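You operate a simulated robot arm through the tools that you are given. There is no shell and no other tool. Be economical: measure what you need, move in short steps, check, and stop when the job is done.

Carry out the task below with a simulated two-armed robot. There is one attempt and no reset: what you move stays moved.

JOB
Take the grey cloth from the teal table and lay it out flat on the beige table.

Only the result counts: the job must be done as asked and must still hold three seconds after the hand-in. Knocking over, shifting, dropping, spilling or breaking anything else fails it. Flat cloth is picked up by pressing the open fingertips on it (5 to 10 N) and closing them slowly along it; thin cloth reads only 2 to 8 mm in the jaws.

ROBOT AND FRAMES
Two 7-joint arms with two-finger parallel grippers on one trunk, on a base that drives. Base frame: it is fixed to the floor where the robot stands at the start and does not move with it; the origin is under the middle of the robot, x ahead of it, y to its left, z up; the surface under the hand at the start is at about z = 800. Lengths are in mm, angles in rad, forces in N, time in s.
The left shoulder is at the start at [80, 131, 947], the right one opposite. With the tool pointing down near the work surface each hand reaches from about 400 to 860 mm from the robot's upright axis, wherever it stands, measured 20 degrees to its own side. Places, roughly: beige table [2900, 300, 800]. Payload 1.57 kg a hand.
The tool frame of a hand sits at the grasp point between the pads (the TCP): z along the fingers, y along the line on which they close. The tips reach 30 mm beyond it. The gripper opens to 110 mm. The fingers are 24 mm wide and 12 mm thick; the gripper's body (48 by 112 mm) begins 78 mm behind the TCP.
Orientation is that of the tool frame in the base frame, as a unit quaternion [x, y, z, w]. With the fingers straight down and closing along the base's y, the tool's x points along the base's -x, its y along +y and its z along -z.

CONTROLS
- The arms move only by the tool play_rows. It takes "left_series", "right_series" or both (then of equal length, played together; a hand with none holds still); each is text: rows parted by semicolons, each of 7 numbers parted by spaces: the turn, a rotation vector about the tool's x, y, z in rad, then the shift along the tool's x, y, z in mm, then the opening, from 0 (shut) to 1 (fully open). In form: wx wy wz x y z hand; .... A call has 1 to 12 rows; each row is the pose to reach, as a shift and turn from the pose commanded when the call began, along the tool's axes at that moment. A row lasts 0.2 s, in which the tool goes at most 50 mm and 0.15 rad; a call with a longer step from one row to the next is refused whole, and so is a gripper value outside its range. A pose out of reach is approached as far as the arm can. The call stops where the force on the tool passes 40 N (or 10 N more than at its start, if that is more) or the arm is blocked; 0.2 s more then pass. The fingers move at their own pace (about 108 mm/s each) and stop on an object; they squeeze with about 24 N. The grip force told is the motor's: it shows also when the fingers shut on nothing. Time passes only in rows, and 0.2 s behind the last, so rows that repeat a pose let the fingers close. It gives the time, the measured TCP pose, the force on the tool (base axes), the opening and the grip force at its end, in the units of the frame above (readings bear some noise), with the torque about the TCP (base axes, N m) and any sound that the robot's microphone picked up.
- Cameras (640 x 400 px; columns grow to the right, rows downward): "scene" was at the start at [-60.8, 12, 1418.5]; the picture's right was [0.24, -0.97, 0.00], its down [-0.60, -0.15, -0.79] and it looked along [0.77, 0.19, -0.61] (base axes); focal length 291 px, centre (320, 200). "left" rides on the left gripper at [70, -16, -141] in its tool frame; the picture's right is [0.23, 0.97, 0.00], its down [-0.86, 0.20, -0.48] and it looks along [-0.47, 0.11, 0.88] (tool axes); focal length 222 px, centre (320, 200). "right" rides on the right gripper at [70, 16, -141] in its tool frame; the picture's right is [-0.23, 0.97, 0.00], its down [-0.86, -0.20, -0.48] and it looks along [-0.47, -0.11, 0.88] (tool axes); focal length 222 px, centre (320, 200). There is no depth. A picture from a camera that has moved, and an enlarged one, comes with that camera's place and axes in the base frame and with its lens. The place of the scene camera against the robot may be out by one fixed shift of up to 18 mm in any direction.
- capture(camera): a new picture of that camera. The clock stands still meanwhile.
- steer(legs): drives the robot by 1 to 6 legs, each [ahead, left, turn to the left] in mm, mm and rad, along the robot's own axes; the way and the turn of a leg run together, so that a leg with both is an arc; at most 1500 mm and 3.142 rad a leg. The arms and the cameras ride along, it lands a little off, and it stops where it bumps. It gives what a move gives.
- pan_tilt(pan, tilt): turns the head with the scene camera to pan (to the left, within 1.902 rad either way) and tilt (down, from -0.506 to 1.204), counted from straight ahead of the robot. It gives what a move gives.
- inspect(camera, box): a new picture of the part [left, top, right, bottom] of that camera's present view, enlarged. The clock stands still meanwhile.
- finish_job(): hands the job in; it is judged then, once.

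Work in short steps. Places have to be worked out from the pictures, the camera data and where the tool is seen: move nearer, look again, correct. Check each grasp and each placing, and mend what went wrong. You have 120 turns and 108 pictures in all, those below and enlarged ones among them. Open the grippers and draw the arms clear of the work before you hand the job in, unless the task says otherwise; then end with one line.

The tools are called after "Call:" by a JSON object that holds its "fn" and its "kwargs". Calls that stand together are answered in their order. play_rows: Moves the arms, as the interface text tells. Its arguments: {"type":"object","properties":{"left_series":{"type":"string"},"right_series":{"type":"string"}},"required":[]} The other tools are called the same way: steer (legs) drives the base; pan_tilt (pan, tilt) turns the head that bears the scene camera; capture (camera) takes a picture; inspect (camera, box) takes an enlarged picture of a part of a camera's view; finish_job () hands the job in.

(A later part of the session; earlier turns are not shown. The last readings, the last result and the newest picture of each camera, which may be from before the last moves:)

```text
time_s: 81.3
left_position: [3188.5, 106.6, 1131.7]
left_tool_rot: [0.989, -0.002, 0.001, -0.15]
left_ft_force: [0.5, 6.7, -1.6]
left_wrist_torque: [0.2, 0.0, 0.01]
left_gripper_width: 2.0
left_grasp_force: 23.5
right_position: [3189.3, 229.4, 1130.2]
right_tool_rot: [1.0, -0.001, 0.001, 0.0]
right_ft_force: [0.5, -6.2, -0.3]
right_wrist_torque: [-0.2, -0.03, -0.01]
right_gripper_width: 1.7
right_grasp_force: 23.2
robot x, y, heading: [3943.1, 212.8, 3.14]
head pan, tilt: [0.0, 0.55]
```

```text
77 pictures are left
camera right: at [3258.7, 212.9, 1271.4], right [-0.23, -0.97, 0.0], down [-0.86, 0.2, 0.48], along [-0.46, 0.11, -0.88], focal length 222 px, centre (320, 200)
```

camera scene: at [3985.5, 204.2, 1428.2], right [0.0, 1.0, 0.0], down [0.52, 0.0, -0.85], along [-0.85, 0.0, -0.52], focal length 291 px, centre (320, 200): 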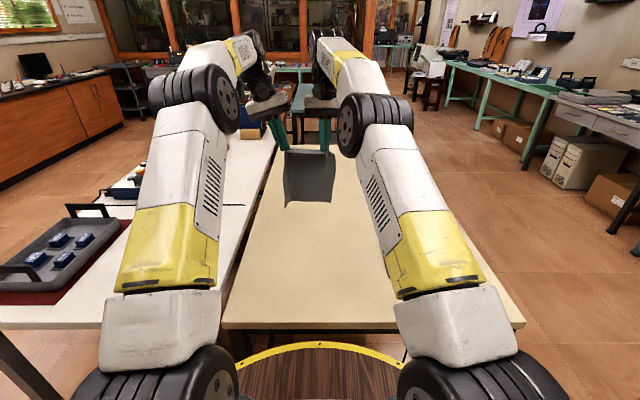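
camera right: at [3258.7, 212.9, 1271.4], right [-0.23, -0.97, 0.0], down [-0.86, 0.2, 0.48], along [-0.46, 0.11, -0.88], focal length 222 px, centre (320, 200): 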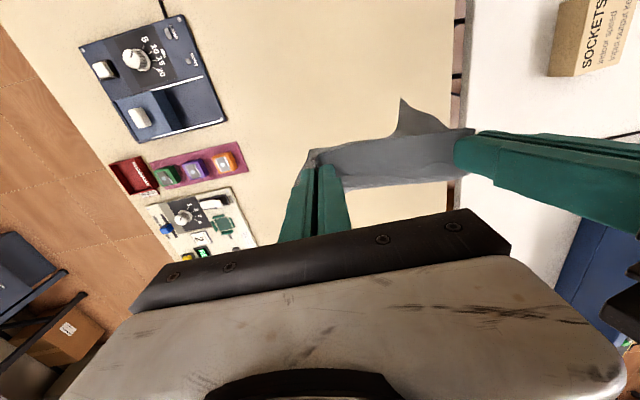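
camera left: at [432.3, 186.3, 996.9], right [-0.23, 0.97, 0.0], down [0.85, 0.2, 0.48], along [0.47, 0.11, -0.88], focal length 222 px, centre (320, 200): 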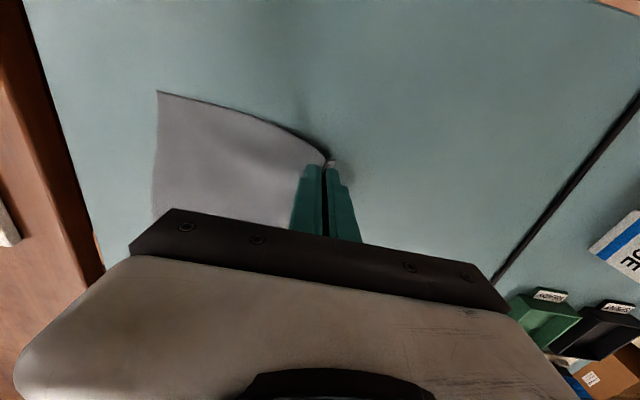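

Top edge is taut (6 N), so I ease the hands 2 mm together and lower until the free edge is about to touch (z≈1055).

Call:
{"fn": "play_rows", "kwargs": {"left_series": "0 0 0 0 2 12 0;0 0 0 0 5.5 24.4 0;0 0 0 0 9 36.6 0;0 0 0 0 13 48.8 0;0 0 0 0 17 61 0;0 0 0 0 20.6 73.2 0;0 0 0 0 20.6 73.2 0", "right_series": "0 0 0 0 0 12.5 0;0 0 0 0 0 25 0;0 0 0 0 0 37.5 0;0 0 0 0 0 50 0;0 0 0 0 0 62.5 0;0 0 0 0 0 75 0;0 0 0 0 0 75 0"}}

Call:
{"fn": "inspect", "kwargs": {"camera": "scene", "box": [220, 120, 420, 245]}}

Call:
{"fn": "capture", "kwargs": {"camera": "right"}}

```text
time_s: 82.9
left_position: [3190.1, 108.3, 1057.4]
left_tool_rot: [0.989, -0.003, -0.001, -0.149]
left_ft_force: [0.5, 1.2, -0.5]
left_wrist_torque: [0.06, 0.02, 0.03]
left_gripper_width: 2.2
left_grasp_force: 23.5
right_position: [3189.2, 230.3, 1056.6]
right_tool_rot: [1.0, -0.002, 0.0, 0.0]
right_ft_force: [-0.2, -1.7, 0.1]
right_wrist_torque: [-0.03, -0.01, 0.02]
right_gripper_width: 1.8
right_grasp_force: 23.6
robot x, y, heading: [3940.0, 214.0, 3.139]
head pan, tilt: [0.0, 0.55]
```

```text
3.20 times, centred on (320, 182) of scene
camera zoom: at [3985.8, 204.2, 1428.2], right [0.0, 1.0, 0.0], down [0.52, 0.0, -0.85], along [-0.85, 0.0, -0.52], focal length 932 px, centre (320, 256)
```

zoom: 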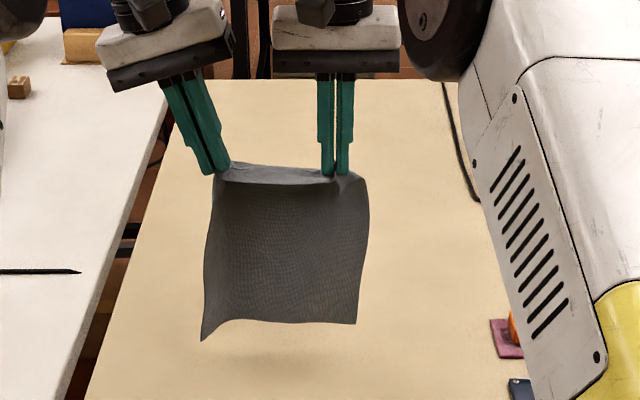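

```text
75 pictures are left
camera right: at [3260.4, 212.7, 1197.7], right [-0.23, -0.97, 0.0], down [-0.85, 0.2, 0.48], along [-0.47, 0.11, -0.88], focal length 222 px, centre (320, 200)
```

right: 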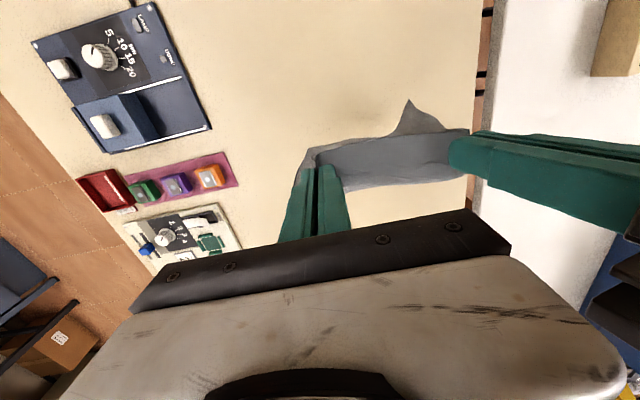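

The free edge is still ~45 mm above the table (its shadow is visible below). I lower another 40 mm and look.

Call:
{"fn": "play_rows", "kwargs": {"left_series": "0 0 0 0 3 9.5 0;0 0 0 0 6 19 0;0 0 0 0 9 28.6 0;0 0 0 0 11.8 38.2 0;0 0 0 0 11.8 38.2 0", "right_series": "0 0 0 0 0 10 0;0 0 0 0 0 20 0;0 0 0 0 0 30 0;0 0 0 0 0 40 0;0 0 0 0 0 40 0"}}

Call:
{"fn": "inspect", "kwargs": {"camera": "scene", "box": [220, 120, 420, 245]}}

```text
time_s: 84.1
left_position: [3191.7, 110.3, 1016.9]
left_tool_rot: [0.989, -0.003, 0.001, -0.15]
left_ft_force: [0.6, 0.1, 0.0]
left_wrist_torque: [0.03, -0.02, -0.04]
left_gripper_width: 1.9
left_grasp_force: 23.4
right_position: [3189.9, 229.3, 1017.4]
right_tool_rot: [1.0, -0.001, 0.0, 0.0]
right_ft_force: [0.5, -0.8, 0.4]
right_wrist_torque: [-0.04, 0.0, 0.0]
right_gripper_width: 2.0
right_grasp_force: 23.5
robot x, y, heading: [3939.0, 212.2, 3.138]
head pan, tilt: [0.0, 0.55]
```

```text
3.20 times, centred on (320, 182) of scene
camera zoom: at [3985.8, 204.2, 1428.2], right [0.0, 1.0, 0.0], down [0.52, 0.0, -0.85], along [-0.85, 0.0, -0.52], focal length 932 px, centre (320, 256)
```

zoom: 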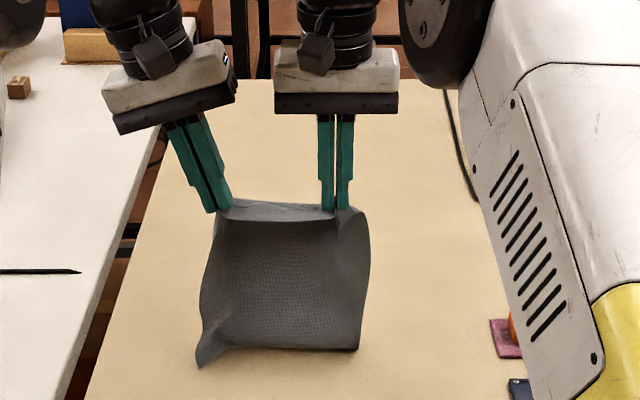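

The free edge is now resting on the table at about x=3160. I start swinging the hands back toward the robot along an arc, halfway first.

Call:
{"fn": "play_rows", "kwargs": {"left_series": "0 0 0 20 0.3 1 0;0 0 0 39 1.2 3.8 0;0 0 0 58 2.7 8.6 0;0 0 0 76 4.3 13.8 0;0 0 0 94 6.5 21 0;0 0 0 111 9.5 30.6 0;0 0 0 127 12.4 40.1 0;0 0 0 141 16 51.6 0;0 0 0 141 16 51.6 0", "right_series": "0 0 0 20 0 1 0;0 0 0 39 0 4 0;0 0 0 58 0 9 0;0 0 0 76 0 14.5 0;0 0 0 94 0 22 0;0 0 0 111 0 32 0;0 0 0 127 0 42 0;0 0 0 141 0 54 0;0 0 0 141 0 54 0"}}

Call:
{"fn": "inspect", "kwargs": {"camera": "scene", "box": [200, 130, 440, 280]}}

Call:
{"fn": "capture", "kwargs": {"camera": "right"}}

```text
time_s: 86.1
left_position: [3333.3, 109.8, 962.8]
left_tool_rot: [0.989, -0.002, 0.0, -0.149]
left_ft_force: [-0.1, -0.3, -0.1]
left_wrist_torque: [0.02, -0.03, 0.02]
left_gripper_width: 1.8
left_grasp_force: 23.2
right_position: [3331.6, 228.6, 963.5]
right_tool_rot: [1.0, -0.001, 0.0, 0.0]
right_ft_force: [-0.3, -0.3, 0.5]
right_wrist_torque: [-0.04, 0.0, -0.03]
right_gripper_width: 1.6
right_grasp_force: 23.6
robot x, y, heading: [3939.9, 212.7, 3.135]
head pan, tilt: [0.0, 0.55]
```

```text
2.67 times, centred on (320, 205) of scene
camera zoom: at [3985.8, 204.2, 1428.2], right [0.0, 1.0, 0.0], down [0.52, 0.0, -0.85], along [-0.85, 0.0, -0.52], focal length 776 px, centre (320, 187)
```

zoom: 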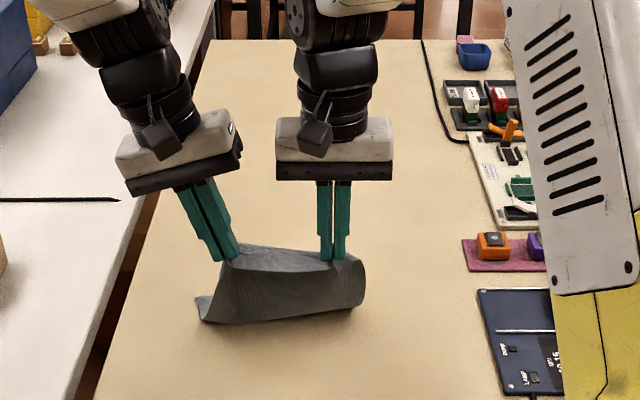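

```text
72 pictures are left
camera right: at [3401.7, 211.7, 1103.3], right [-0.23, -0.97, 0.0], down [-0.85, 0.2, 0.48], along [-0.47, 0.11, -0.88], focal length 222 px, centre (320, 200)
```

right: 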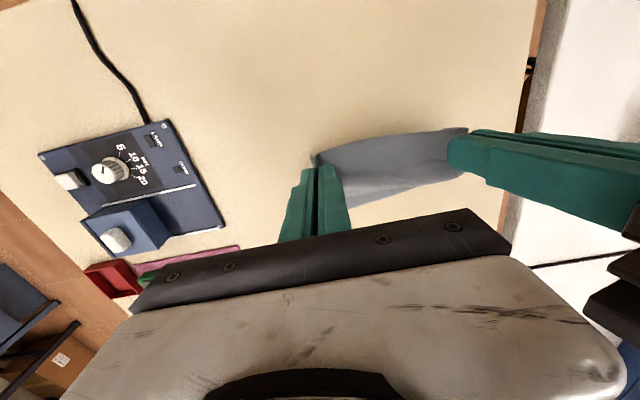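

The free edge seems to have slid a bit. I check with the left camera and a close-up.

Call:
{"fn": "capture", "kwargs": {"camera": "left"}}

Call:
{"fn": "inspect", "kwargs": {"camera": "scene", "box": [260, 200, 356, 260]}}

```text
71 pictures are left
camera left: at [3402.1, 83.1, 1102.8], right [0.22, -0.93, -0.29], down [-0.86, -0.33, 0.4], along [-0.47, 0.16, -0.87], focal length 222 px, centre (320, 200)
```

left: 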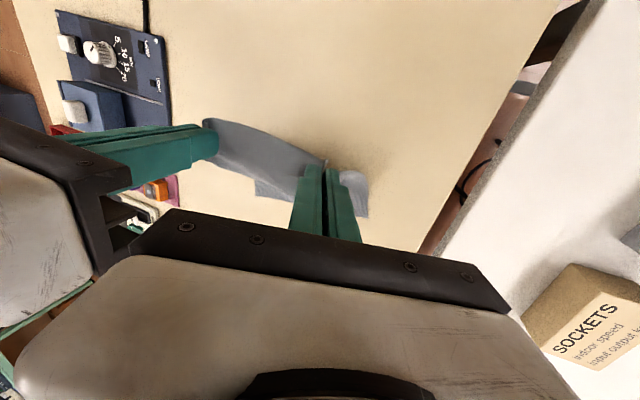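

```text
6.67 times, centred on (308, 230) of scene
camera zoom: at [3985.8, 204.2, 1428.2], right [0.0, 1.0, 0.0], down [0.52, 0.0, -0.85], along [-0.85, 0.0, -0.52], focal length 1941 px, centre (400, 0)
```

zoom: 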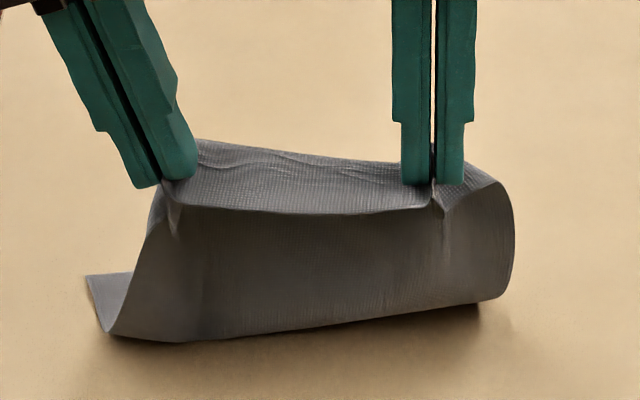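

The cloth curves properly: part already lies flat with the free edge on the far side (x≈3205–3240). I continue back and down to just above the table.

Call:
{"fn": "play_rows", "kwargs": {"left_series": "0 0 0 15 2.4 7.6 0;0 0 0 30 5.3 17.2 0;0 0 0 45 9.5 30.6 0;0 0 0 58 13.6 44 0;0 0 0 70 18.6 60 0;0 0 0 81 23 74.5 0;0 0 0 90 27.5 88.8 0;0 0 0 98 31.4 101 0;0 0 0 105 34.3 110.8 0;0 0 0 105 34.3 110.8 0", "right_series": "0 0 0 15 0 8 0;0 0 0 30 0 18 0;0 0 0 45 0 32 0;0 0 0 58 0 46 0;0 0 0 70 0 63 0;0 0 0 81 0 78 0;0 0 0 90 0 93 0;0 0 0 98 0 106 0;0 0 0 105 0 116 0;0 0 0 105 0 116 0"}}

Call:
{"fn": "inspect", "kwargs": {"camera": "scene", "box": [230, 180, 390, 280]}}

Call:
{"fn": "capture", "kwargs": {"camera": "right"}}

```text
time_s: 88.3
left_position: [3435.8, 107.0, 845.1]
left_tool_rot: [0.989, -0.002, -0.001, -0.149]
left_ft_force: [0.4, 2.6, 0.7]
left_wrist_torque: [0.01, 0.0, -0.03]
left_gripper_width: 2.0
left_grasp_force: 23.5
right_position: [3437.3, 228.2, 847.2]
right_tool_rot: [1.0, -0.002, 0.0, 0.0]
right_ft_force: [-0.3, -3.5, -0.4]
right_wrist_torque: [-0.08, 0.02, 0.01]
right_gripper_width: 2.1
right_grasp_force: 23.7
robot x, y, heading: [3943.0, 211.6, 3.137]
head pan, tilt: [0.0, 0.55]
```

```text
4.00 times, centred on (310, 230) of scene
camera zoom: at [3985.8, 204.2, 1428.1], right [0.0, 1.0, 0.0], down [0.52, 0.0, -0.85], along [-0.85, 0.0, -0.52], focal length 1164 px, centre (360, 80)
```

zoom: 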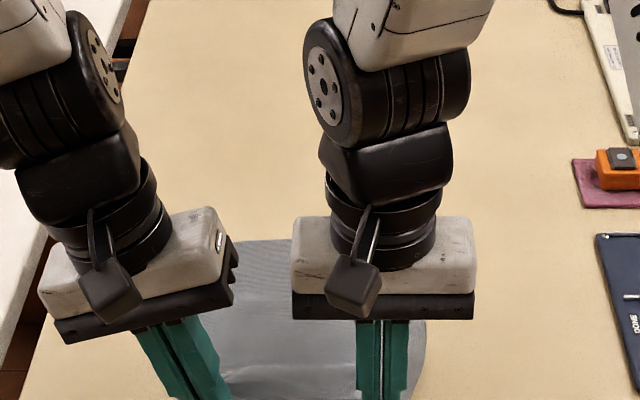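

```text
68 pictures are left
camera right: at [3506.7, 212.0, 988.5], right [-0.23, -0.97, 0.0], down [-0.85, 0.2, 0.48], along [-0.47, 0.11, -0.88], focal length 222 px, centre (320, 200)
```

right: 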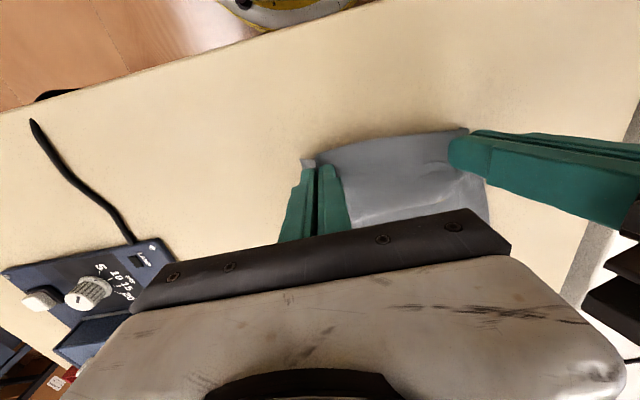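

It is unrolling nicely. I view the near part before lowering fully.

Call:
{"fn": "inspect", "kwargs": {"camera": "scene", "box": [230, 225, 390, 325]}}

Call:
{"fn": "capture", "kwargs": {"camera": "left"}}

```text
4.00 times, centred on (310, 275) of scene
camera zoom: at [3985.8, 204.2, 1428.1], right [0.0, 1.0, 0.0], down [0.52, 0.0, -0.85], along [-0.85, 0.0, -0.52], focal length 1164 px, centre (360, -100)
```

zoom: 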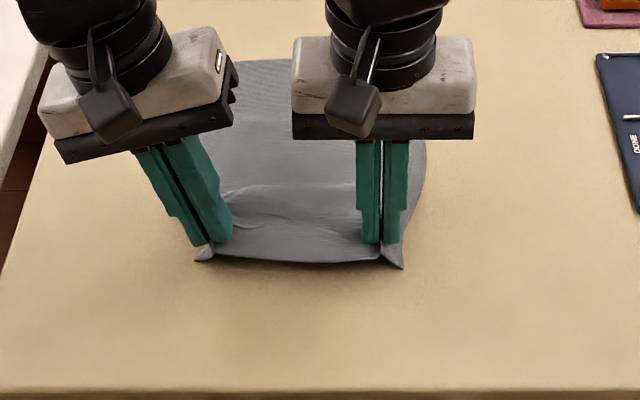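

```text
66 pictures are left
camera left: at [3505.9, 81.4, 985.8], right [0.22, -0.93, -0.29], down [-0.86, -0.33, 0.4], along [-0.47, 0.16, -0.87], focal length 222 px, centre (320, 200)
```

left: 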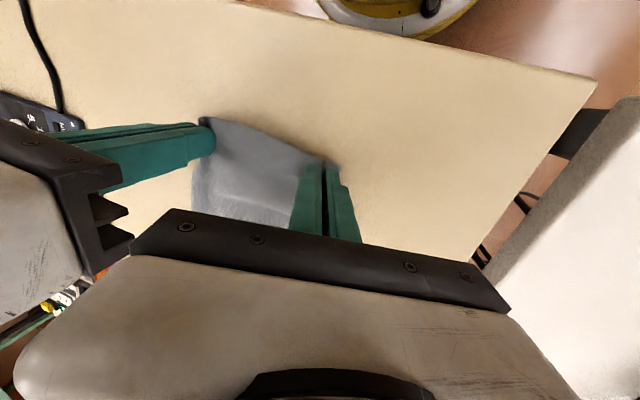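

The cloth is extended from x≈3217 to 3450. I lower both hands to the table now; then I'll release right first (spreading the gather while pressing), then left.

Call:
{"fn": "play_rows", "kwargs": {"left_series": "0 0 0 1 1.3 4.3 0;0 0 0 2 2.7 8.6 0;0 0 0 2 2.7 8.6 0;0 0 0 2 2.7 8.6 0", "right_series": "0 0 0 1 0 6 0;0 0 0 2 0 11 0;0 0 0 2 0 13 0;0 0 0 2 0 14.5 0"}}

```text
time_s: 89.3
left_position: [3437.2, 108.6, 836.7]
left_tool_rot: [0.989, -0.001, -0.002, -0.15]
left_ft_force: [0.0, 1.3, -0.2]
left_wrist_torque: [0.02, -0.02, -0.02]
left_gripper_width: 1.7
left_grasp_force: 23.6
right_position: [3439.5, 229.1, 832.1]
right_tool_rot: [1.0, -0.002, -0.001, 0.0]
right_ft_force: [0.2, -0.7, 0.3]
right_wrist_torque: [-0.05, 0.01, 0.02]
right_gripper_width: 1.7
right_grasp_force: 23.3
robot x, y, heading: [3939.4, 215.2, 3.137]
head pan, tilt: [0.0, 0.55]
```

Continuing down in small steps until light contact on both.

Call:
{"fn": "play_rows", "kwargs": {"left_series": "0 0 0 0 0.4 1.2 0;0 0 0 0 0.8 2.4 0;0 0 0 0 0.8 2.4 0", "right_series": "0 0 0 0 0 0.5 0;0 0 0 0 0 1 0;0 0 0 0 0 1.2 0"}}

```text
time_s: 90.1
left_position: [3437.9, 107.8, 833.7]
left_tool_rot: [0.989, -0.001, -0.001, -0.15]
left_ft_force: [-0.8, 1.0, 0.9]
left_wrist_torque: [0.04, -0.02, 0.0]
left_gripper_width: 1.8
left_grasp_force: 23.7
right_position: [3437.5, 229.3, 831.6]
right_tool_rot: [1.0, -0.001, 0.0, 0.0]
right_ft_force: [0.3, -1.3, 2.2]
right_wrist_torque: [0.0, -0.01, 0.03]
right_gripper_width: 1.8
right_grasp_force: 23.5
robot x, y, heading: [3938.7, 213.9, 3.137]
head pan, tilt: [0.0, 0.55]
```

Right hand touches (2 N). I press slightly more and open the right fingers slowly to spread the gathered cloth.

Call:
{"fn": "play_rows", "kwargs": {"right_series": "0 0 0 0 0 0.3 0;0 0 0 0 0 0.4 0.03;0 0 0 0 0 0.4 0.06;0 0 0 0 0 0.4 0.09;0 0 0 0 0 0.4 0.12;0 0 0 0 0 0.4 0.15;0 0 0 0 0 0.4 0.18;0 0 0 0 0 0.4 0.21;0 0 0 0 0 0.4 0.24;0 0 0 0 0 0.4 0.26;0 0 0 0 0 0.4 0.26"}}

Call:
{"fn": "inspect", "kwargs": {"camera": "scene", "box": [230, 225, 390, 325]}}

Call:
{"fn": "capture", "kwargs": {"camera": "right"}}

```text
time_s: 92.5
left_position: [3437.6, 107.9, 834.5]
left_tool_rot: [0.989, -0.002, -0.001, -0.15]
left_ft_force: [-0.2, -0.3, 0.2]
left_wrist_torque: [0.0, 0.03, 0.01]
left_gripper_width: 1.7
left_grasp_force: 23.6
right_position: [3438.8, 229.3, 830.6]
right_tool_rot: [1.0, -0.002, -0.001, 0.0]
right_ft_force: [-1.1, -0.6, 24.1]
right_wrist_torque: [0.15, -0.09, 0.0]
right_gripper_width: 19.5
right_grasp_force: 0.1
robot x, y, heading: [3942.1, 211.2, 3.138]
head pan, tilt: [0.0, 0.55]
```

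```text
4.00 times, centred on (310, 275) of scene
camera zoom: at [3986.4, 204.1, 1428.1], right [0.0, 1.0, 0.0], down [0.52, 0.0, -0.85], along [-0.85, 0.0, -0.52], focal length 1164 px, centre (360, -100)
```

zoom: 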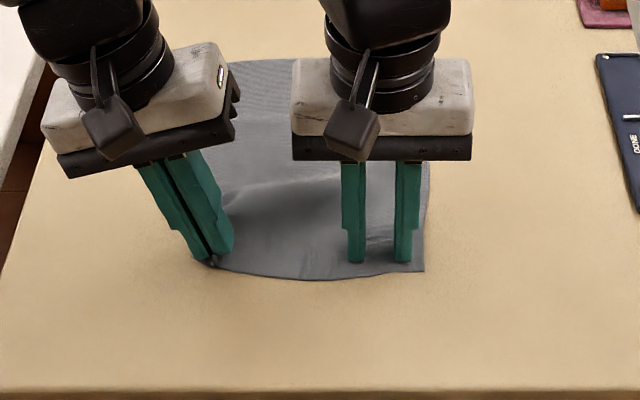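

```text
64 pictures are left
camera right: at [3508.2, 211.4, 972.2], right [-0.23, -0.97, 0.0], down [-0.85, 0.2, 0.48], along [-0.47, 0.11, -0.88], focal length 222 px, centre (320, 200)
```

right: 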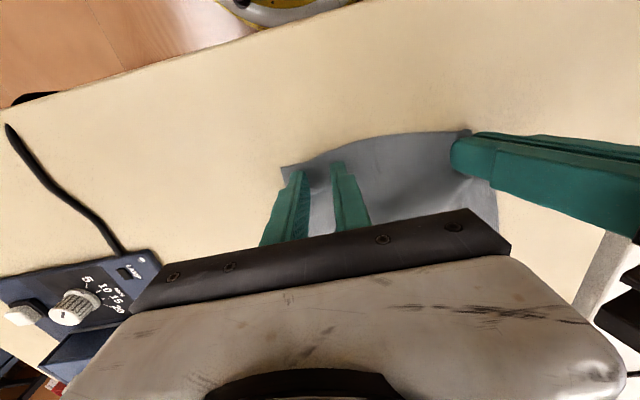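

The right corner lies flat. I lift the right hand straight up and away, then bring the left hand upright.

Call:
{"fn": "play_rows", "kwargs": {"right_series": "0 0 0 0 0 -5 0.26;0 0 0 0 0 -20 0.26;0 0 0 0 0 -60 0.26;0 0 0 0 0 -100 0.26;0 0 0 0 -30 -130 0.26;0 0 0 0 -60 -150 0.26;0 0 0 0 -80 -160 0.26"}}

Call:
{"fn": "play_rows", "kwargs": {"left_series": "-0.1 0 0 0 -3 0.2 0;-0.2 0 0 0 -6 0.6 0;-0.3 0 0 0 -8.9 1.3 0;-0.3 0 0 0 -8.9 1.3 0"}}

Call:
{"fn": "inspect", "kwargs": {"camera": "scene", "box": [230, 225, 390, 325]}}

```text
time_s: 94.1
left_position: [3437.2, 108.3, 833.9]
left_tool_rot: [0.989, -0.002, 0.0, -0.149]
left_ft_force: [0.0, 0.6, 0.0]
left_wrist_torque: [0.0, 0.04, -0.02]
left_gripper_width: 2.1
left_grasp_force: 23.4
right_position: [3439.0, 307.9, 988.0]
right_tool_rot: [1.0, -0.001, 0.0, 0.0]
right_ft_force: [-0.1, -0.4, -0.5]
right_wrist_torque: [0.02, 0.01, 0.01]
right_gripper_width: 28.7
right_grasp_force: 0.2
robot x, y, heading: [3940.8, 213.3, 3.136]
head pan, tilt: [0.0, 0.55]
```

```text
time_s: 95.1
left_position: [3437.5, 116.4, 836.9]
left_tool_rot: [1.0, -0.002, -0.001, 0.001]
left_ft_force: [-1.1, 0.1, 0.8]
left_wrist_torque: [-0.01, 0.0, -0.02]
left_gripper_width: 2.2
left_grasp_force: 23.1
right_position: [3438.5, 308.4, 989.5]
right_tool_rot: [1.0, -0.001, 0.0, 0.0]
right_ft_force: [-0.6, 0.8, 0.7]
right_wrist_torque: [-0.01, 0.01, 0.02]
right_gripper_width: 28.5
right_grasp_force: 0.1
robot x, y, heading: [3940.8, 215.7, 3.135]
head pan, tilt: [0.0, 0.55]
```

```text
4.00 times, centred on (310, 275) of scene
camera zoom: at [3985.9, 204.2, 1428.1], right [0.0, 1.0, 0.0], down [0.52, 0.0, -0.85], along [-0.85, 0.0, -0.52], focal length 1164 px, centre (360, -100)
```

zoom: 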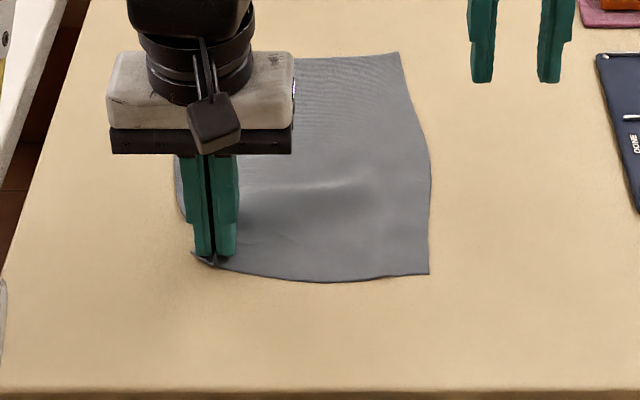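

Very good; the near-left corner remains. I lower it while pulling it outward 6 mm to take up slack.

Call:
{"fn": "play_rows", "kwargs": {"left_series": "0 0 0 0 3 1.5 0;0 0 0 2 6 3 0;0 0 0 3 6 4.2 0;0 0 0 3 6 4.9 0;0 0 0 3 6 4.9 0"}}

```text
time_s: 96.3
left_position: [3440.6, 112.5, 831.3]
left_tool_rot: [1.0, -0.002, -0.002, 0.0]
left_ft_force: [0.6, 0.3, 15.4]
left_wrist_torque: [0.04, 0.09, 0.03]
left_gripper_width: 2.1
left_grasp_force: 23.4
right_position: [3440.2, 308.6, 988.1]
right_tool_rot: [1.0, -0.001, 0.0, 0.0]
right_ft_force: [-0.5, -0.5, 0.1]
right_wrist_torque: [0.01, 0.05, -0.02]
right_gripper_width: 28.7
right_grasp_force: 0.1
robot x, y, heading: [3941.8, 214.2, 3.139]
head pan, tilt: [0.0, 0.55]
```

Pressing at 15 N; I open the left fingers slowly to spread the gather, then lift straight up.

Call:
{"fn": "play_rows", "kwargs": {"left_series": "0 0 0 0 0 0 0.03;0 0 0 0 0 0 0.06;0 0 0 0 0 0 0.09;0 0 0 0 0 0 0.12;0 0 0 0 0 0 0.15;0 0 0 0 0 0 0.18;0 0 0 0 0 0 0.21;0 0 0 0 0 0 0.24;0 0 0 0 0 0 0.26;0 0 0 0 0 0 0.26"}}

Call:
{"fn": "play_rows", "kwargs": {"left_series": "0 0 0 0 0 -5 0.26;0 0 0 0 0 -20 0.26;0 0 0 0 0 -60 0.26;0 0 0 0 0 -100 0.26;0 0 0 0 30 -130 0.26;0 0 0 0 60 -150 0.26;0 0 0 0 100 -160 0.26", "right_series": "0 0 0 0 0 0 0.26;0 0 0 0 0 0 0.26;0 0 0 0 0 0 0.26;0 0 0 0 0 0 0.26;0 0 0 0 0 0 0.26;0 0 0 0 0 0 0.26;0 0 0 0 0 0 0.26"}}

Call:
{"fn": "inspect", "kwargs": {"camera": "scene", "box": [230, 225, 390, 325]}}

Call:
{"fn": "capture", "kwargs": {"camera": "left"}}

Call:
{"fn": "capture", "kwargs": {"camera": "right"}}

```text
time_s: 98.5
left_position: [3441.0, 111.6, 830.8]
left_tool_rot: [1.0, -0.001, -0.001, 0.0]
left_ft_force: [-0.5, -5.8, 28.0]
left_wrist_torque: [0.19, 0.16, 0.02]
left_gripper_width: 23.6
left_grasp_force: 0.0
right_position: [3440.1, 308.8, 989.0]
right_tool_rot: [1.0, -0.001, 0.0, 0.001]
right_ft_force: [-1.0, 0.2, -0.8]
right_wrist_torque: [0.02, 0.02, 0.0]
right_gripper_width: 28.5
right_grasp_force: 0.1
robot x, y, heading: [3942.0, 214.2, 3.137]
head pan, tilt: [0.0, 0.55]
```

```text
time_s: 100.1
left_position: [3439.4, 11.2, 991.9]
left_tool_rot: [1.0, -0.002, 0.0, 0.001]
left_ft_force: [0.1, 0.8, -0.5]
left_wrist_torque: [-0.02, -0.01, -0.01]
left_gripper_width: 28.3
left_grasp_force: 0.1
right_position: [3438.5, 308.9, 989.5]
right_tool_rot: [1.0, -0.003, 0.0, 0.0]
right_ft_force: [-0.6, 0.2, 0.3]
right_wrist_torque: [-0.05, 0.03, 0.03]
right_gripper_width: 28.6
right_grasp_force: 0.1
robot x, y, heading: [3941.7, 213.5, 3.137]
head pan, tilt: [0.0, 0.55]
```

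```text
4.00 times, centred on (310, 275) of scene
camera zoom: at [3985.8, 204.6, 1428.2], right [0.0, 1.0, 0.0], down [0.52, 0.0, -0.85], along [-0.85, 0.0, -0.52], focal length 1164 px, centre (360, -100)
```

zoom: 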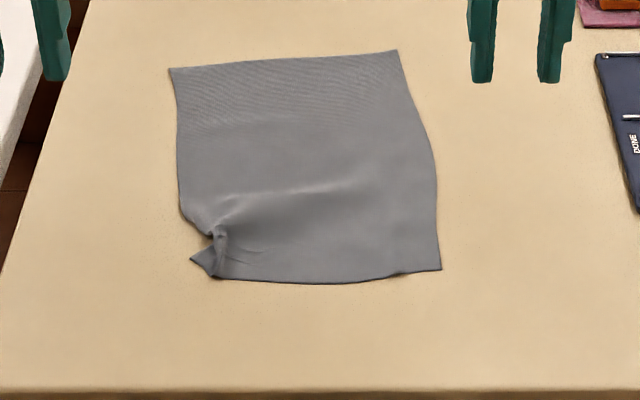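

```text
61 pictures are left
camera left: at [3510.7, 27.8, 1133.8], right [0.22, -0.97, 0.0], down [-0.86, -0.2, 0.48], along [-0.47, -0.11, -0.88], focal length 222 px, centre (320, 200)
```

left: 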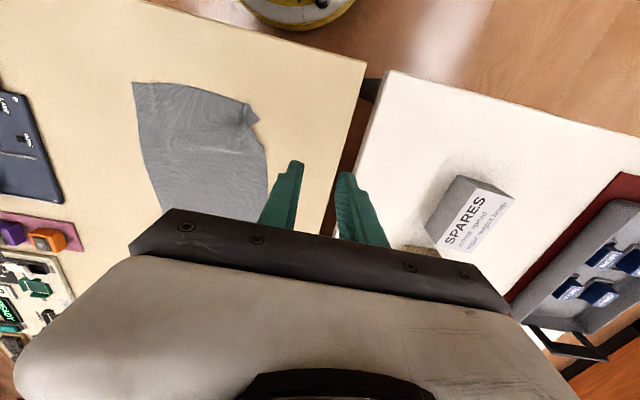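

```text
60 pictures are left
camera right: at [3509.2, 292.5, 1129.4], right [-0.23, -0.97, 0.0], down [-0.85, 0.2, 0.48], along [-0.47, 0.11, -0.88], focal length 222 px, centre (320, 200)
```

right: 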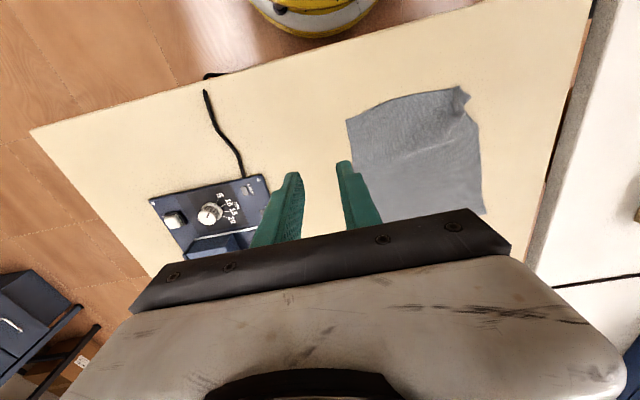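

Only the near-left corner has a residual pinched fold. I zoom in on it.

Call:
{"fn": "inspect", "kwargs": {"camera": "scene", "box": [265, 270, 313, 300]}}

Call:
{"fn": "inspect", "kwargs": {"camera": "left", "box": [200, 70, 296, 130]}}

```text
13.33 times, centred on (289, 285) of scene
camera zoom: at [3985.8, 204.6, 1428.2], right [0.0, 1.0, 0.0], down [0.52, 0.0, -0.85], along [-0.85, 0.0, -0.52], focal length 3882 px, centre (733, -933)
```

zoom: 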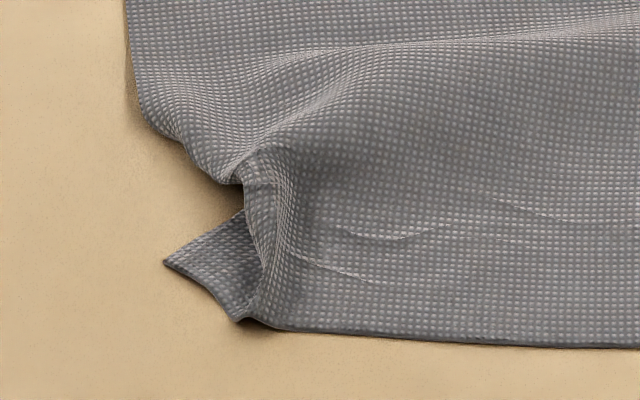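

```text
6.67 times, centred on (248, 100) of left
camera zoom: at [3510.7, 27.8, 1133.8], right [0.22, -0.97, 0.0], down [-0.86, -0.2, 0.48], along [-0.47, -0.11, -0.88], focal length 1481 px, centre (800, 867)
```

zoom: 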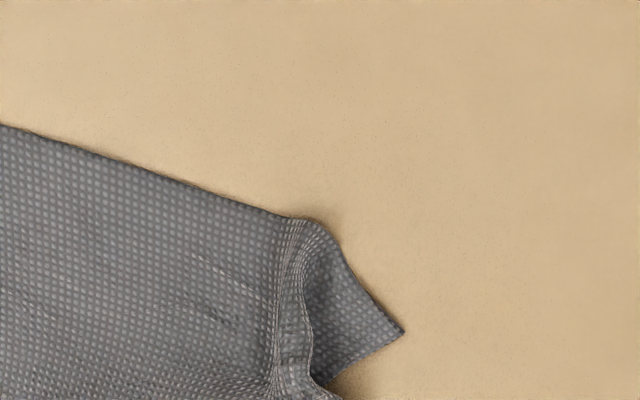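

The leftover fold is a ridge along x at y≈118 with the corner flap at (3442,98). I'll press the closed left fingertips on that flap and drag it outward to pull the ridge flat.

Call:
{"fn": "play_rows", "kwargs": {"left_series": "0 0 0 3 -40 0 0;0 0 0 7 -85 10 0;0 0 0 7 -92 50 0;0 0 0 7 -92 95 0;0 0 0 7 -92 135 0;0 0 0 7 -92 152 0;0 0 0 7 -92 156 0;0 0 0 7 -92 157 0"}}

Call:
{"fn": "inspect", "kwargs": {"camera": "scene", "box": [250, 260, 330, 310]}}

Call:
{"fn": "capture", "kwargs": {"camera": "left"}}

```text
time_s: 101.9
left_position: [3446.2, 103.5, 835.2]
left_tool_rot: [1.0, -0.001, -0.001, 0.0]
left_ft_force: [0.2, 0.1, -0.1]
left_wrist_torque: [-0.01, -0.01, -0.01]
left_gripper_width: 0.0
left_grasp_force: 21.2
right_position: [3439.8, 309.0, 985.8]
right_tool_rot: [1.0, -0.002, 0.0, 0.0]
right_ft_force: [0.3, -0.9, -0.3]
right_wrist_torque: [-0.03, 0.03, 0.0]
right_gripper_width: 28.6
right_grasp_force: 0.0
robot x, y, heading: [3938.7, 212.7, 3.142]
head pan, tilt: [0.0, 0.55]
```

```text
8.00 times, centred on (290, 285) of scene
camera zoom: at [3985.9, 204.2, 1428.1], right [0.0, 1.0, 0.0], down [0.52, 0.0, -0.85], along [-0.85, 0.0, -0.52], focal length 2329 px, centre (560, -480)
```

zoom: 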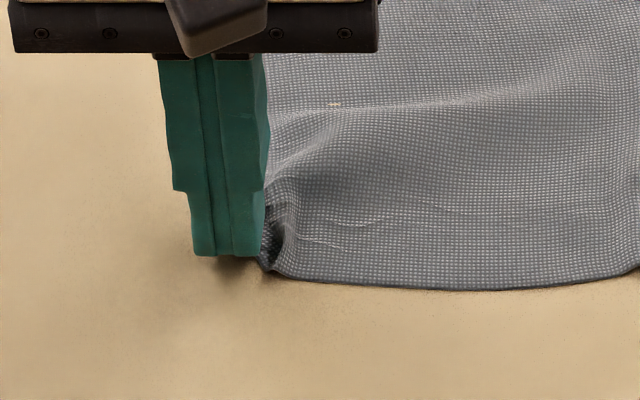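

```text
56 pictures are left
camera left: at [3517.0, 119.8, 976.9], right [0.22, -0.97, 0.0], down [-0.85, -0.2, 0.48], along [-0.47, -0.11, -0.88], focal length 222 px, centre (320, 200)
```

left: 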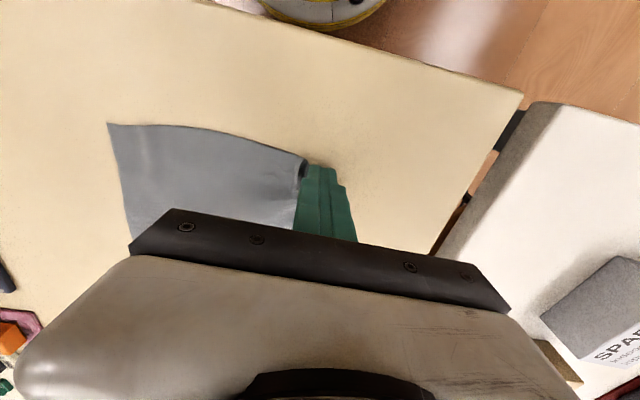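

The tips are right over the flap, beside the ridge. Lowering to contact.

Call:
{"fn": "play_rows", "kwargs": {"left_series": "0 0 0 0 0 2 0;0 0 0 0 0 3.2 0;0 0 0 0 0 3.8 0;0 0 0 0 0 4.2 0;0 0 0 0 0 4.2 0"}}

```text
time_s: 103.1
left_position: [3447.1, 103.3, 831.0]
left_tool_rot: [1.0, -0.002, -0.002, 0.0]
left_ft_force: [4.9, -0.6, 26.2]
left_wrist_torque: [0.19, 0.0, -0.01]
left_gripper_width: 0.3
left_grasp_force: 21.2
right_position: [3440.6, 309.1, 988.1]
right_tool_rot: [1.0, -0.001, 0.0, 0.0]
right_ft_force: [0.0, -1.0, 0.6]
right_wrist_torque: [0.04, -0.01, -0.03]
right_gripper_width: 28.5
right_grasp_force: 0.0
robot x, y, heading: [3940.7, 212.5, 3.137]
head pan, tilt: [0.0, 0.55]
```

26 N is a bit hard; I ease off 0.4 mm and drag outward 22 mm (slightly toward the robot).

Call:
{"fn": "play_rows", "kwargs": {"left_series": "0 0 0 0 0 -0.4 0;0 0 0 1 3 -0.4 0;0 0 0 2 6 -0.4 0;0 0 0 3 9 -0.4 0;0 0 0 4 12 -0.4 0;0 0 0 5 15 -0.4 0;0 0 0 6 18 -0.4 0;0 0 0 7 22 -0.4 0;0 0 0 7 22 -0.4 0"}}

Call:
{"fn": "inspect", "kwargs": {"camera": "scene", "box": [250, 260, 330, 310]}}

```text
time_s: 105.1
left_position: [3454.8, 82.2, 831.3]
left_tool_rot: [1.0, -0.002, -0.001, 0.0]
left_ft_force: [-1.5, 5.9, 31.8]
left_wrist_torque: [0.38, 0.23, -0.06]
left_gripper_width: 0.2
left_grasp_force: 21.8
right_position: [3439.4, 308.5, 987.5]
right_tool_rot: [1.0, -0.001, 0.0, 0.0]
right_ft_force: [0.1, 0.4, 0.9]
right_wrist_torque: [0.01, -0.01, 0.01]
right_gripper_width: 28.5
right_grasp_force: 0.0
robot x, y, heading: [3942.2, 212.7, 3.144]
head pan, tilt: [0.0, 0.55]
```

```text
8.00 times, centred on (290, 285) of scene
camera zoom: at [3986.6, 204.7, 1428.1], right [0.0, 1.0, 0.0], down [0.52, 0.0, -0.85], along [-0.85, 0.0, -0.52], focal length 2329 px, centre (560, -480)
```

zoom: 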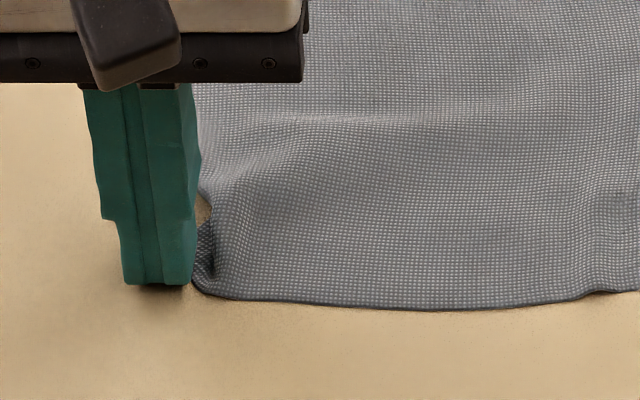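

The fold opened a good deal. I lift off to look at it.

Call:
{"fn": "play_rows", "kwargs": {"left_series": "0 0 0 0 0 -4 0;0 0 0 0 0 -20 0;0 0 0 0 0 -60 0;0 0 0 0 40 -90 0;0 0 0 0 80 -110 0"}}

Call:
{"fn": "inspect", "kwargs": {"camera": "scene", "box": [230, 225, 390, 325]}}

Call:
{"fn": "inspect", "kwargs": {"camera": "left", "box": [100, 50, 340, 200]}}

```text
time_s: 106.3
left_position: [3453.3, 1.5, 941.6]
left_tool_rot: [1.0, -0.002, 0.0, 0.0]
left_ft_force: [-0.3, 0.9, 0.4]
left_wrist_torque: [-0.01, -0.05, -0.01]
left_gripper_width: 0.1
left_grasp_force: 21.2
right_position: [3439.5, 310.2, 987.6]
right_tool_rot: [1.0, -0.001, 0.0, 0.001]
right_ft_force: [-0.9, 0.1, -0.1]
right_wrist_torque: [-0.05, -0.01, 0.0]
right_gripper_width: 28.4
right_grasp_force: 0.0
robot x, y, heading: [3940.3, 212.1, 3.141]
head pan, tilt: [0.0, 0.55]
```

```text
4.00 times, centred on (310, 275) of scene
camera zoom: at [3985.7, 204.6, 1428.2], right [0.0, 1.0, 0.0], down [0.52, 0.0, -0.85], along [-0.85, 0.0, -0.52], focal length 1164 px, centre (360, -100)
```

zoom: 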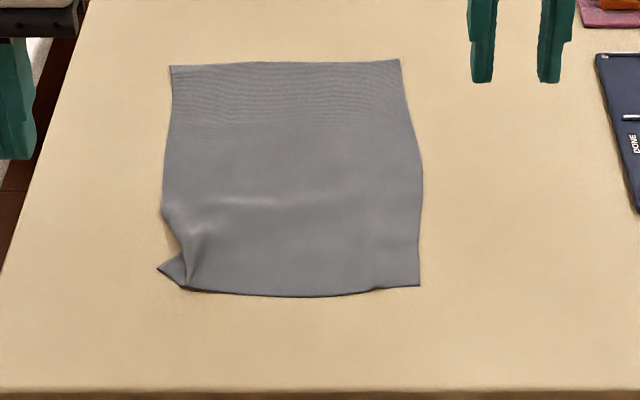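

```text
2.67 times, centred on (220, 125) of left
camera zoom: at [3523.9, 17.8, 1082.6], right [0.22, -0.97, 0.0], down [-0.86, -0.2, 0.48], along [-0.47, -0.11, -0.88], focal length 592 px, centre (587, 400)
```

zoom: 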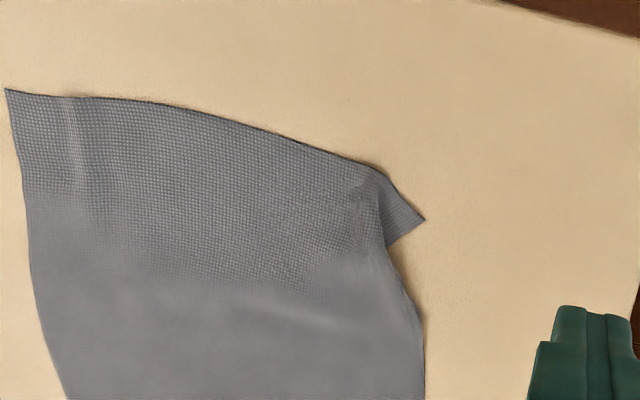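

Much better; a small fold remains with the flap now at y≈77–98. I repeat, this time with the right hand pressing as an anchor near the other corner.

Call:
{"fn": "play_rows", "kwargs": {"left_series": "0 0 0 1 -40 0 0;0 0 0 3 -80 5 0;0 0 0 3 -84.5 40 0;0 0 0 3 -84.5 70 0;0 0 0 3 -84.5 95 0;0 0 0 3 -84.5 105 0;0 0 0 3 -84.5 107 0", "right_series": "0 0 0 4 40 10 0.2;0 0 0 8 82 25 0.2;0 0 0 8 82 65 0.2;0 0 0 8 82 105 0.2;0 0 0 8 82 140 0.2;0 0 0 8 82 150 0.2;0 0 0 8 82 153 0.2"}}

Call:
{"fn": "inspect", "kwargs": {"camera": "scene", "box": [250, 250, 370, 325]}}

```text
time_s: 107.9
left_position: [3457.7, 86.3, 831.9]
left_tool_rot: [1.0, -0.002, -0.001, 0.0]
left_ft_force: [0.4, 0.0, 0.4]
left_wrist_torque: [-0.03, -0.02, 0.01]
left_gripper_width: 0.1
left_grasp_force: 21.1
right_position: [3445.5, 226.9, 835.2]
right_tool_rot: [1.0, -0.001, 0.0, 0.0]
right_ft_force: [0.5, 0.7, -0.6]
right_wrist_torque: [-0.01, -0.01, 0.0]
right_gripper_width: 22.2
right_grasp_force: 0.1
robot x, y, heading: [3942.0, 213.2, 3.144]
head pan, tilt: [0.0, 0.55]
```

```text
5.33 times, centred on (310, 288) of scene
camera zoom: at [3985.9, 204.2, 1428.1], right [0.0, 1.0, 0.0], down [0.52, 0.0, -0.85], along [-0.85, 0.0, -0.52], focal length 1553 px, centre (373, -267)
```

zoom: 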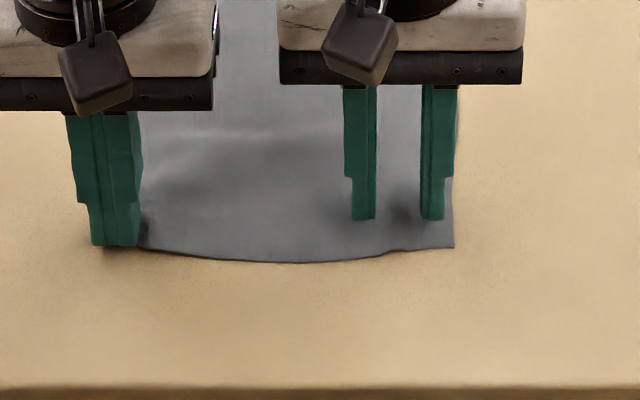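

Both hands are positioned. I press both lightly.

Call:
{"fn": "play_rows", "kwargs": {"left_series": "0 0 0 0 0 0.3 0;0 0 0 0 0 0.5 0;0 0 0 0 0 0.7 0;0 0 0 0 0 0.8 0", "right_series": "0 0 0 0 0 2 0.2;0 0 0 0 0 3.3 0.2;0 0 0 0 0 4 0.2;0 0 0 0 0 4.3 0.2"}}

```text
time_s: 108.9
left_position: [3457.1, 86.4, 833.4]
left_tool_rot: [1.0, -0.002, -0.001, 0.0]
left_ft_force: [1.2, 0.1, -0.1]
left_wrist_torque: [0.01, 0.01, -0.02]
left_gripper_width: 0.2
left_grasp_force: 21.2
right_position: [3445.9, 227.0, 834.2]
right_tool_rot: [1.0, -0.002, 0.0, 0.0]
right_ft_force: [-0.1, 0.1, 0.7]
right_wrist_torque: [0.03, -0.02, 0.03]
right_gripper_width: 22.0
right_grasp_force: 0.1
robot x, y, heading: [3935.4, 211.6, 3.138]
head pan, tilt: [0.0, 0.55]
```

Call:
{"fn": "play_rows", "kwargs": {"left_series": "0 0 0 0 0 0.5 0;0 0 0 0 0 1 0;0 0 0 0 0 1.4 0;0 0 0 0 0 1.4 0", "right_series": "0 0 0 0 0 0.5 0.2;0 0 0 0 0 1 0.2;0 0 0 0 0 1.5 0.2;0 0 0 0 0 1.5 0.2"}}

```text
time_s: 109.9
left_position: [3457.7, 86.4, 830.5]
left_tool_rot: [1.0, -0.002, -0.001, 0.0]
left_ft_force: [2.8, -0.3, 16.6]
left_wrist_torque: [0.09, 0.01, 0.0]
left_gripper_width: 0.2
left_grasp_force: 21.1
right_position: [3446.8, 226.2, 831.6]
right_tool_rot: [1.0, -0.002, 0.0, 0.0]
right_ft_force: [-0.3, 0.1, 1.0]
right_wrist_torque: [0.0, 0.02, 0.01]
right_gripper_width: 22.0
right_grasp_force: 0.0
robot x, y, heading: [3937.2, 211.8, 3.142]
head pan, tilt: [0.0, 0.55]
```

Left presses at 17 N; right is just touching. I press the right 0.6 mm more and then drag the left outward.

Call:
{"fn": "play_rows", "kwargs": {"left_series": "0 0 0 0 0 0 0;0 0 0 0 0 0 0;0 0 0 1 3 0 0;0 0 0 2 6 0 0;0 0 0 3 9 0 0;0 0 0 4 12 0 0;0 0 0 5 15 0 0;0 0 0 6 18 0 0;0 0 0 6 18 0 0", "right_series": "0 0 0 0 0 0.4 0.2;0 0 0 0 0 0.8 0.2;0 0 0 0 0 0.8 0.2;0 0 0 0 0 0.8 0.2;0 0 0 0 0 0.8 0.2;0 0 0 0 0 0.8 0.2;0 0 0 0 0 0.8 0.2;0 0 0 0 0 0.8 0.2;0 0 0 0 0 0.8 0.2"}}

Call:
{"fn": "inspect", "kwargs": {"camera": "scene", "box": [250, 250, 370, 325]}}

```text
time_s: 111.9
left_position: [3463.4, 67.8, 831.2]
left_tool_rot: [1.0, -0.002, -0.002, 0.0]
left_ft_force: [-0.9, 8.5, 21.9]
left_wrist_torque: [0.33, 0.22, -0.03]
left_gripper_width: 0.0
left_grasp_force: 21.5
right_position: [3446.5, 226.2, 831.4]
right_tool_rot: [1.0, -0.002, 0.0, 0.001]
right_ft_force: [0.4, -2.7, 9.8]
right_wrist_torque: [0.03, -0.07, -0.06]
right_gripper_width: 21.9
right_grasp_force: 0.1
robot x, y, heading: [3943.0, 214.8, 3.136]
head pan, tilt: [0.0, 0.55]
```

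```text
5.33 times, centred on (310, 288) of scene
camera zoom: at [3986.6, 204.6, 1428.1], right [0.0, 1.0, 0.0], down [0.52, 0.0, -0.85], along [-0.85, 0.0, -0.52], focal length 1553 px, centre (373, -267)
```

zoom: 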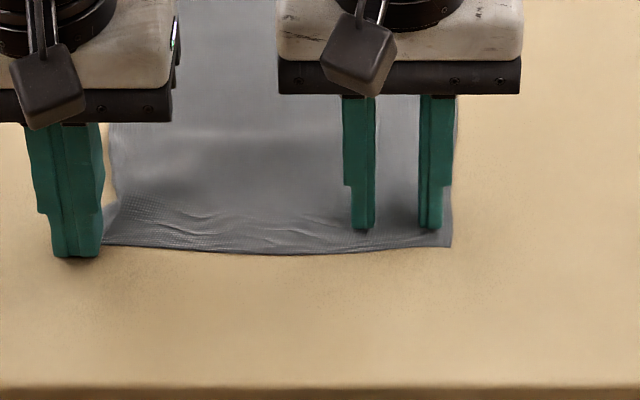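

The corner is drawn out and the near edge is straight and taut. I lift both hands straight up and move them aside.

Call:
{"fn": "play_rows", "kwargs": {"left_series": "0 0 0 0 0 -4 0;0 0 0 0 0 -20 0;0 0 0 0 0 -60 0;0 0 0 0 30 -100 0;0 0 0 0 60 -140 0", "right_series": "0 0 0 0 0 -4 0.2;0 0 0 0 0 -20 0.2;0 0 0 0 0 -60 0.2;0 0 0 0 -40 -90 0.2;0 0 0 0 -80 -120 0.2"}}

Call:
{"fn": "inspect", "kwargs": {"camera": "scene", "box": [230, 225, 390, 325]}}

Call:
{"fn": "inspect", "kwargs": {"camera": "left", "box": [60, 50, 380, 250]}}

```text
time_s: 113.1
left_position: [3464.5, 8.1, 969.4]
left_tool_rot: [1.0, -0.001, -0.001, 0.0]
left_ft_force: [0.1, -0.2, 0.3]
left_wrist_torque: [-0.03, -0.04, -0.02]
left_gripper_width: 0.1
left_grasp_force: 21.8
right_position: [3446.1, 308.6, 953.7]
right_tool_rot: [1.0, -0.001, 0.0, 0.0]
right_ft_force: [0.1, -0.6, -0.1]
right_wrist_torque: [0.01, -0.05, 0.0]
right_gripper_width: 22.1
right_grasp_force: 0.0
robot x, y, heading: [3938.9, 211.9, 3.134]
head pan, tilt: [0.0, 0.55]
```

```text
4.00 times, centred on (310, 275) of scene
camera zoom: at [3985.3, 204.0, 1428.2], right [0.0, 1.0, 0.0], down [0.52, 0.0, -0.85], along [-0.85, 0.0, -0.52], focal length 1164 px, centre (360, -100)
```

zoom: 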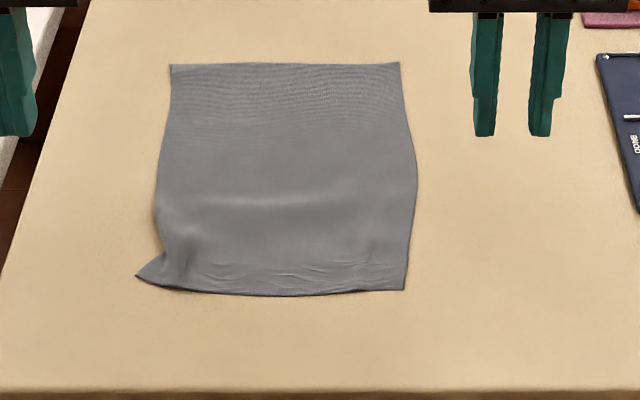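

```text
2.00 times, centred on (220, 150) of left
camera zoom: at [3534.6, 24.2, 1111.6], right [0.22, -0.97, 0.0], down [-0.86, -0.2, 0.48], along [-0.47, -0.11, -0.88], focal length 444 px, centre (520, 300)
```

zoom: 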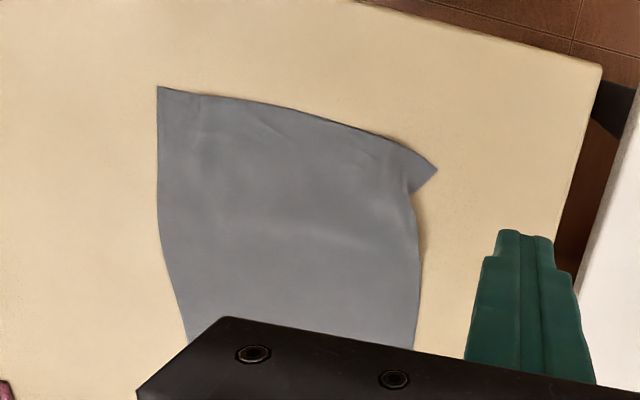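

The corner is unfolded and the cloth is nearly flat, with a faint swell across it and a slight crease at the left corner. One more smoothing: both hands press at the near corners, left spreads, then both pull toward the robot a few mm.

Call:
{"fn": "play_rows", "kwargs": {"left_series": "0 0 0 -5 -30 0 0.2;0 0 0 -10 -60 15 0.2;0 0 0 -14.5 -80 50 0.2;0 0 0 -14.5 -80 95 0.2;0 0 0 -14.5 -80 125 0.2;0 0 0 -14.5 -80 134 0.2;0 0 0 -14.5 -80 136 0.2", "right_series": "0 0 0 0 35 0 0.2;0 0 0 0 70 10 0.2;0 0 0 0 89 45 0.2;0 0 0 0 89 85 0.2;0 0 0 0 89 110 0.2;0 0 0 0 89 118 0.2;0 0 0 0 89 120 0.2"}}

Call:
{"fn": "inspect", "kwargs": {"camera": "scene", "box": [250, 250, 370, 325]}}

```text
time_s: 114.7
left_position: [3449.1, 86.8, 834.9]
left_tool_rot: [1.0, -0.002, -0.001, 0.001]
left_ft_force: [0.0, 0.3, 0.2]
left_wrist_torque: [-0.01, 0.02, -0.02]
left_gripper_width: 22.0
left_grasp_force: 0.1
right_position: [3444.3, 216.0, 829.9]
right_tool_rot: [1.0, 0.0, -0.001, -0.001]
right_ft_force: [2.1, -0.3, 19.0]
right_wrist_torque: [0.28, -0.17, -0.05]
right_gripper_width: 21.7
right_grasp_force: 0.1
robot x, y, heading: [3938.0, 214.8, 3.141]
head pan, tilt: [0.0, 0.55]
```

```text
5.33 times, centred on (310, 288) of scene
camera zoom: at [3986.4, 204.2, 1428.1], right [0.0, 1.0, 0.0], down [0.52, 0.0, -0.85], along [-0.85, 0.0, -0.52], focal length 1553 px, centre (373, -267)
```

zoom: 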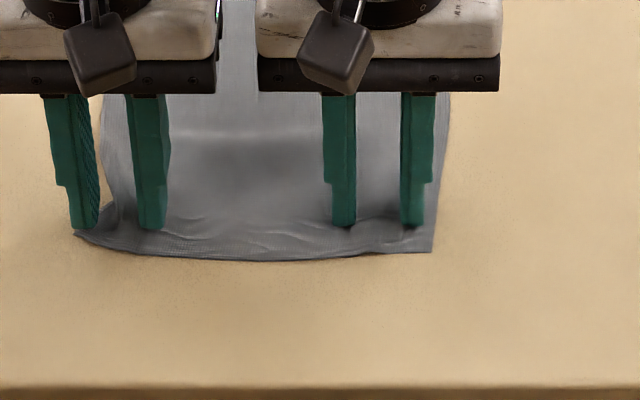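

Right presses with 19 N; lowering the left until contact.

Call:
{"fn": "play_rows", "kwargs": {"left_series": "0 0 0 2 0 1.2 0.2;0 0 0 4 0 2 0.2;0 0 0 4 0 2.6 0.2;0 0 0 4 0 3.1 0.2;0 0 0 4 0 3.1 0.2"}}

```text
time_s: 115.9
left_position: [3453.0, 86.3, 832.2]
left_tool_rot: [1.0, -0.002, -0.001, 0.0]
left_ft_force: [0.5, -0.4, 0.1]
left_wrist_torque: [-0.03, 0.02, 0.0]
left_gripper_width: 22.3
left_grasp_force: 0.0
right_position: [3444.7, 216.9, 831.7]
right_tool_rot: [1.0, -0.003, -0.001, 0.0]
right_ft_force: [0.8, -0.9, 33.9]
right_wrist_torque: [0.35, -0.14, -0.05]
right_gripper_width: 21.8
right_grasp_force: 0.1
robot x, y, heading: [3944.4, 211.1, 3.139]
head pan, tilt: [0.0, 0.55]
```

Left needs about 1 mm more; I ease the right by 0.3 mm (34 N).

Call:
{"fn": "play_rows", "kwargs": {"left_series": "0 0 0 0 0 0.5 0.2;0 0 0 0 0 1 0.2;0 0 0 0 0 1.4 0.2;0 0 0 0 0 1.4 0.2", "right_series": "0 0 0 0 0 -0.4 0.2;0 0 0 0 0 -0.4 0.2;0 0 0 0 0 -0.4 0.2;0 0 0 0 0 -0.4 0.2"}}

```text
time_s: 116.9
left_position: [3452.5, 86.7, 830.4]
left_tool_rot: [1.0, -0.002, -0.002, 0.0]
left_ft_force: [2.2, -2.2, 20.5]
left_wrist_torque: [0.02, -0.2, -0.05]
left_gripper_width: 22.1
left_grasp_force: 0.1
right_position: [3445.4, 217.7, 830.7]
right_tool_rot: [1.0, -0.002, 0.0, 0.0]
right_ft_force: [-4.6, -1.9, 24.4]
right_wrist_torque: [0.26, 0.0, 0.05]
right_gripper_width: 21.8
right_grasp_force: 0.2
robot x, y, heading: [3939.1, 214.3, 3.139]
head pan, tilt: [0.0, 0.55]
```

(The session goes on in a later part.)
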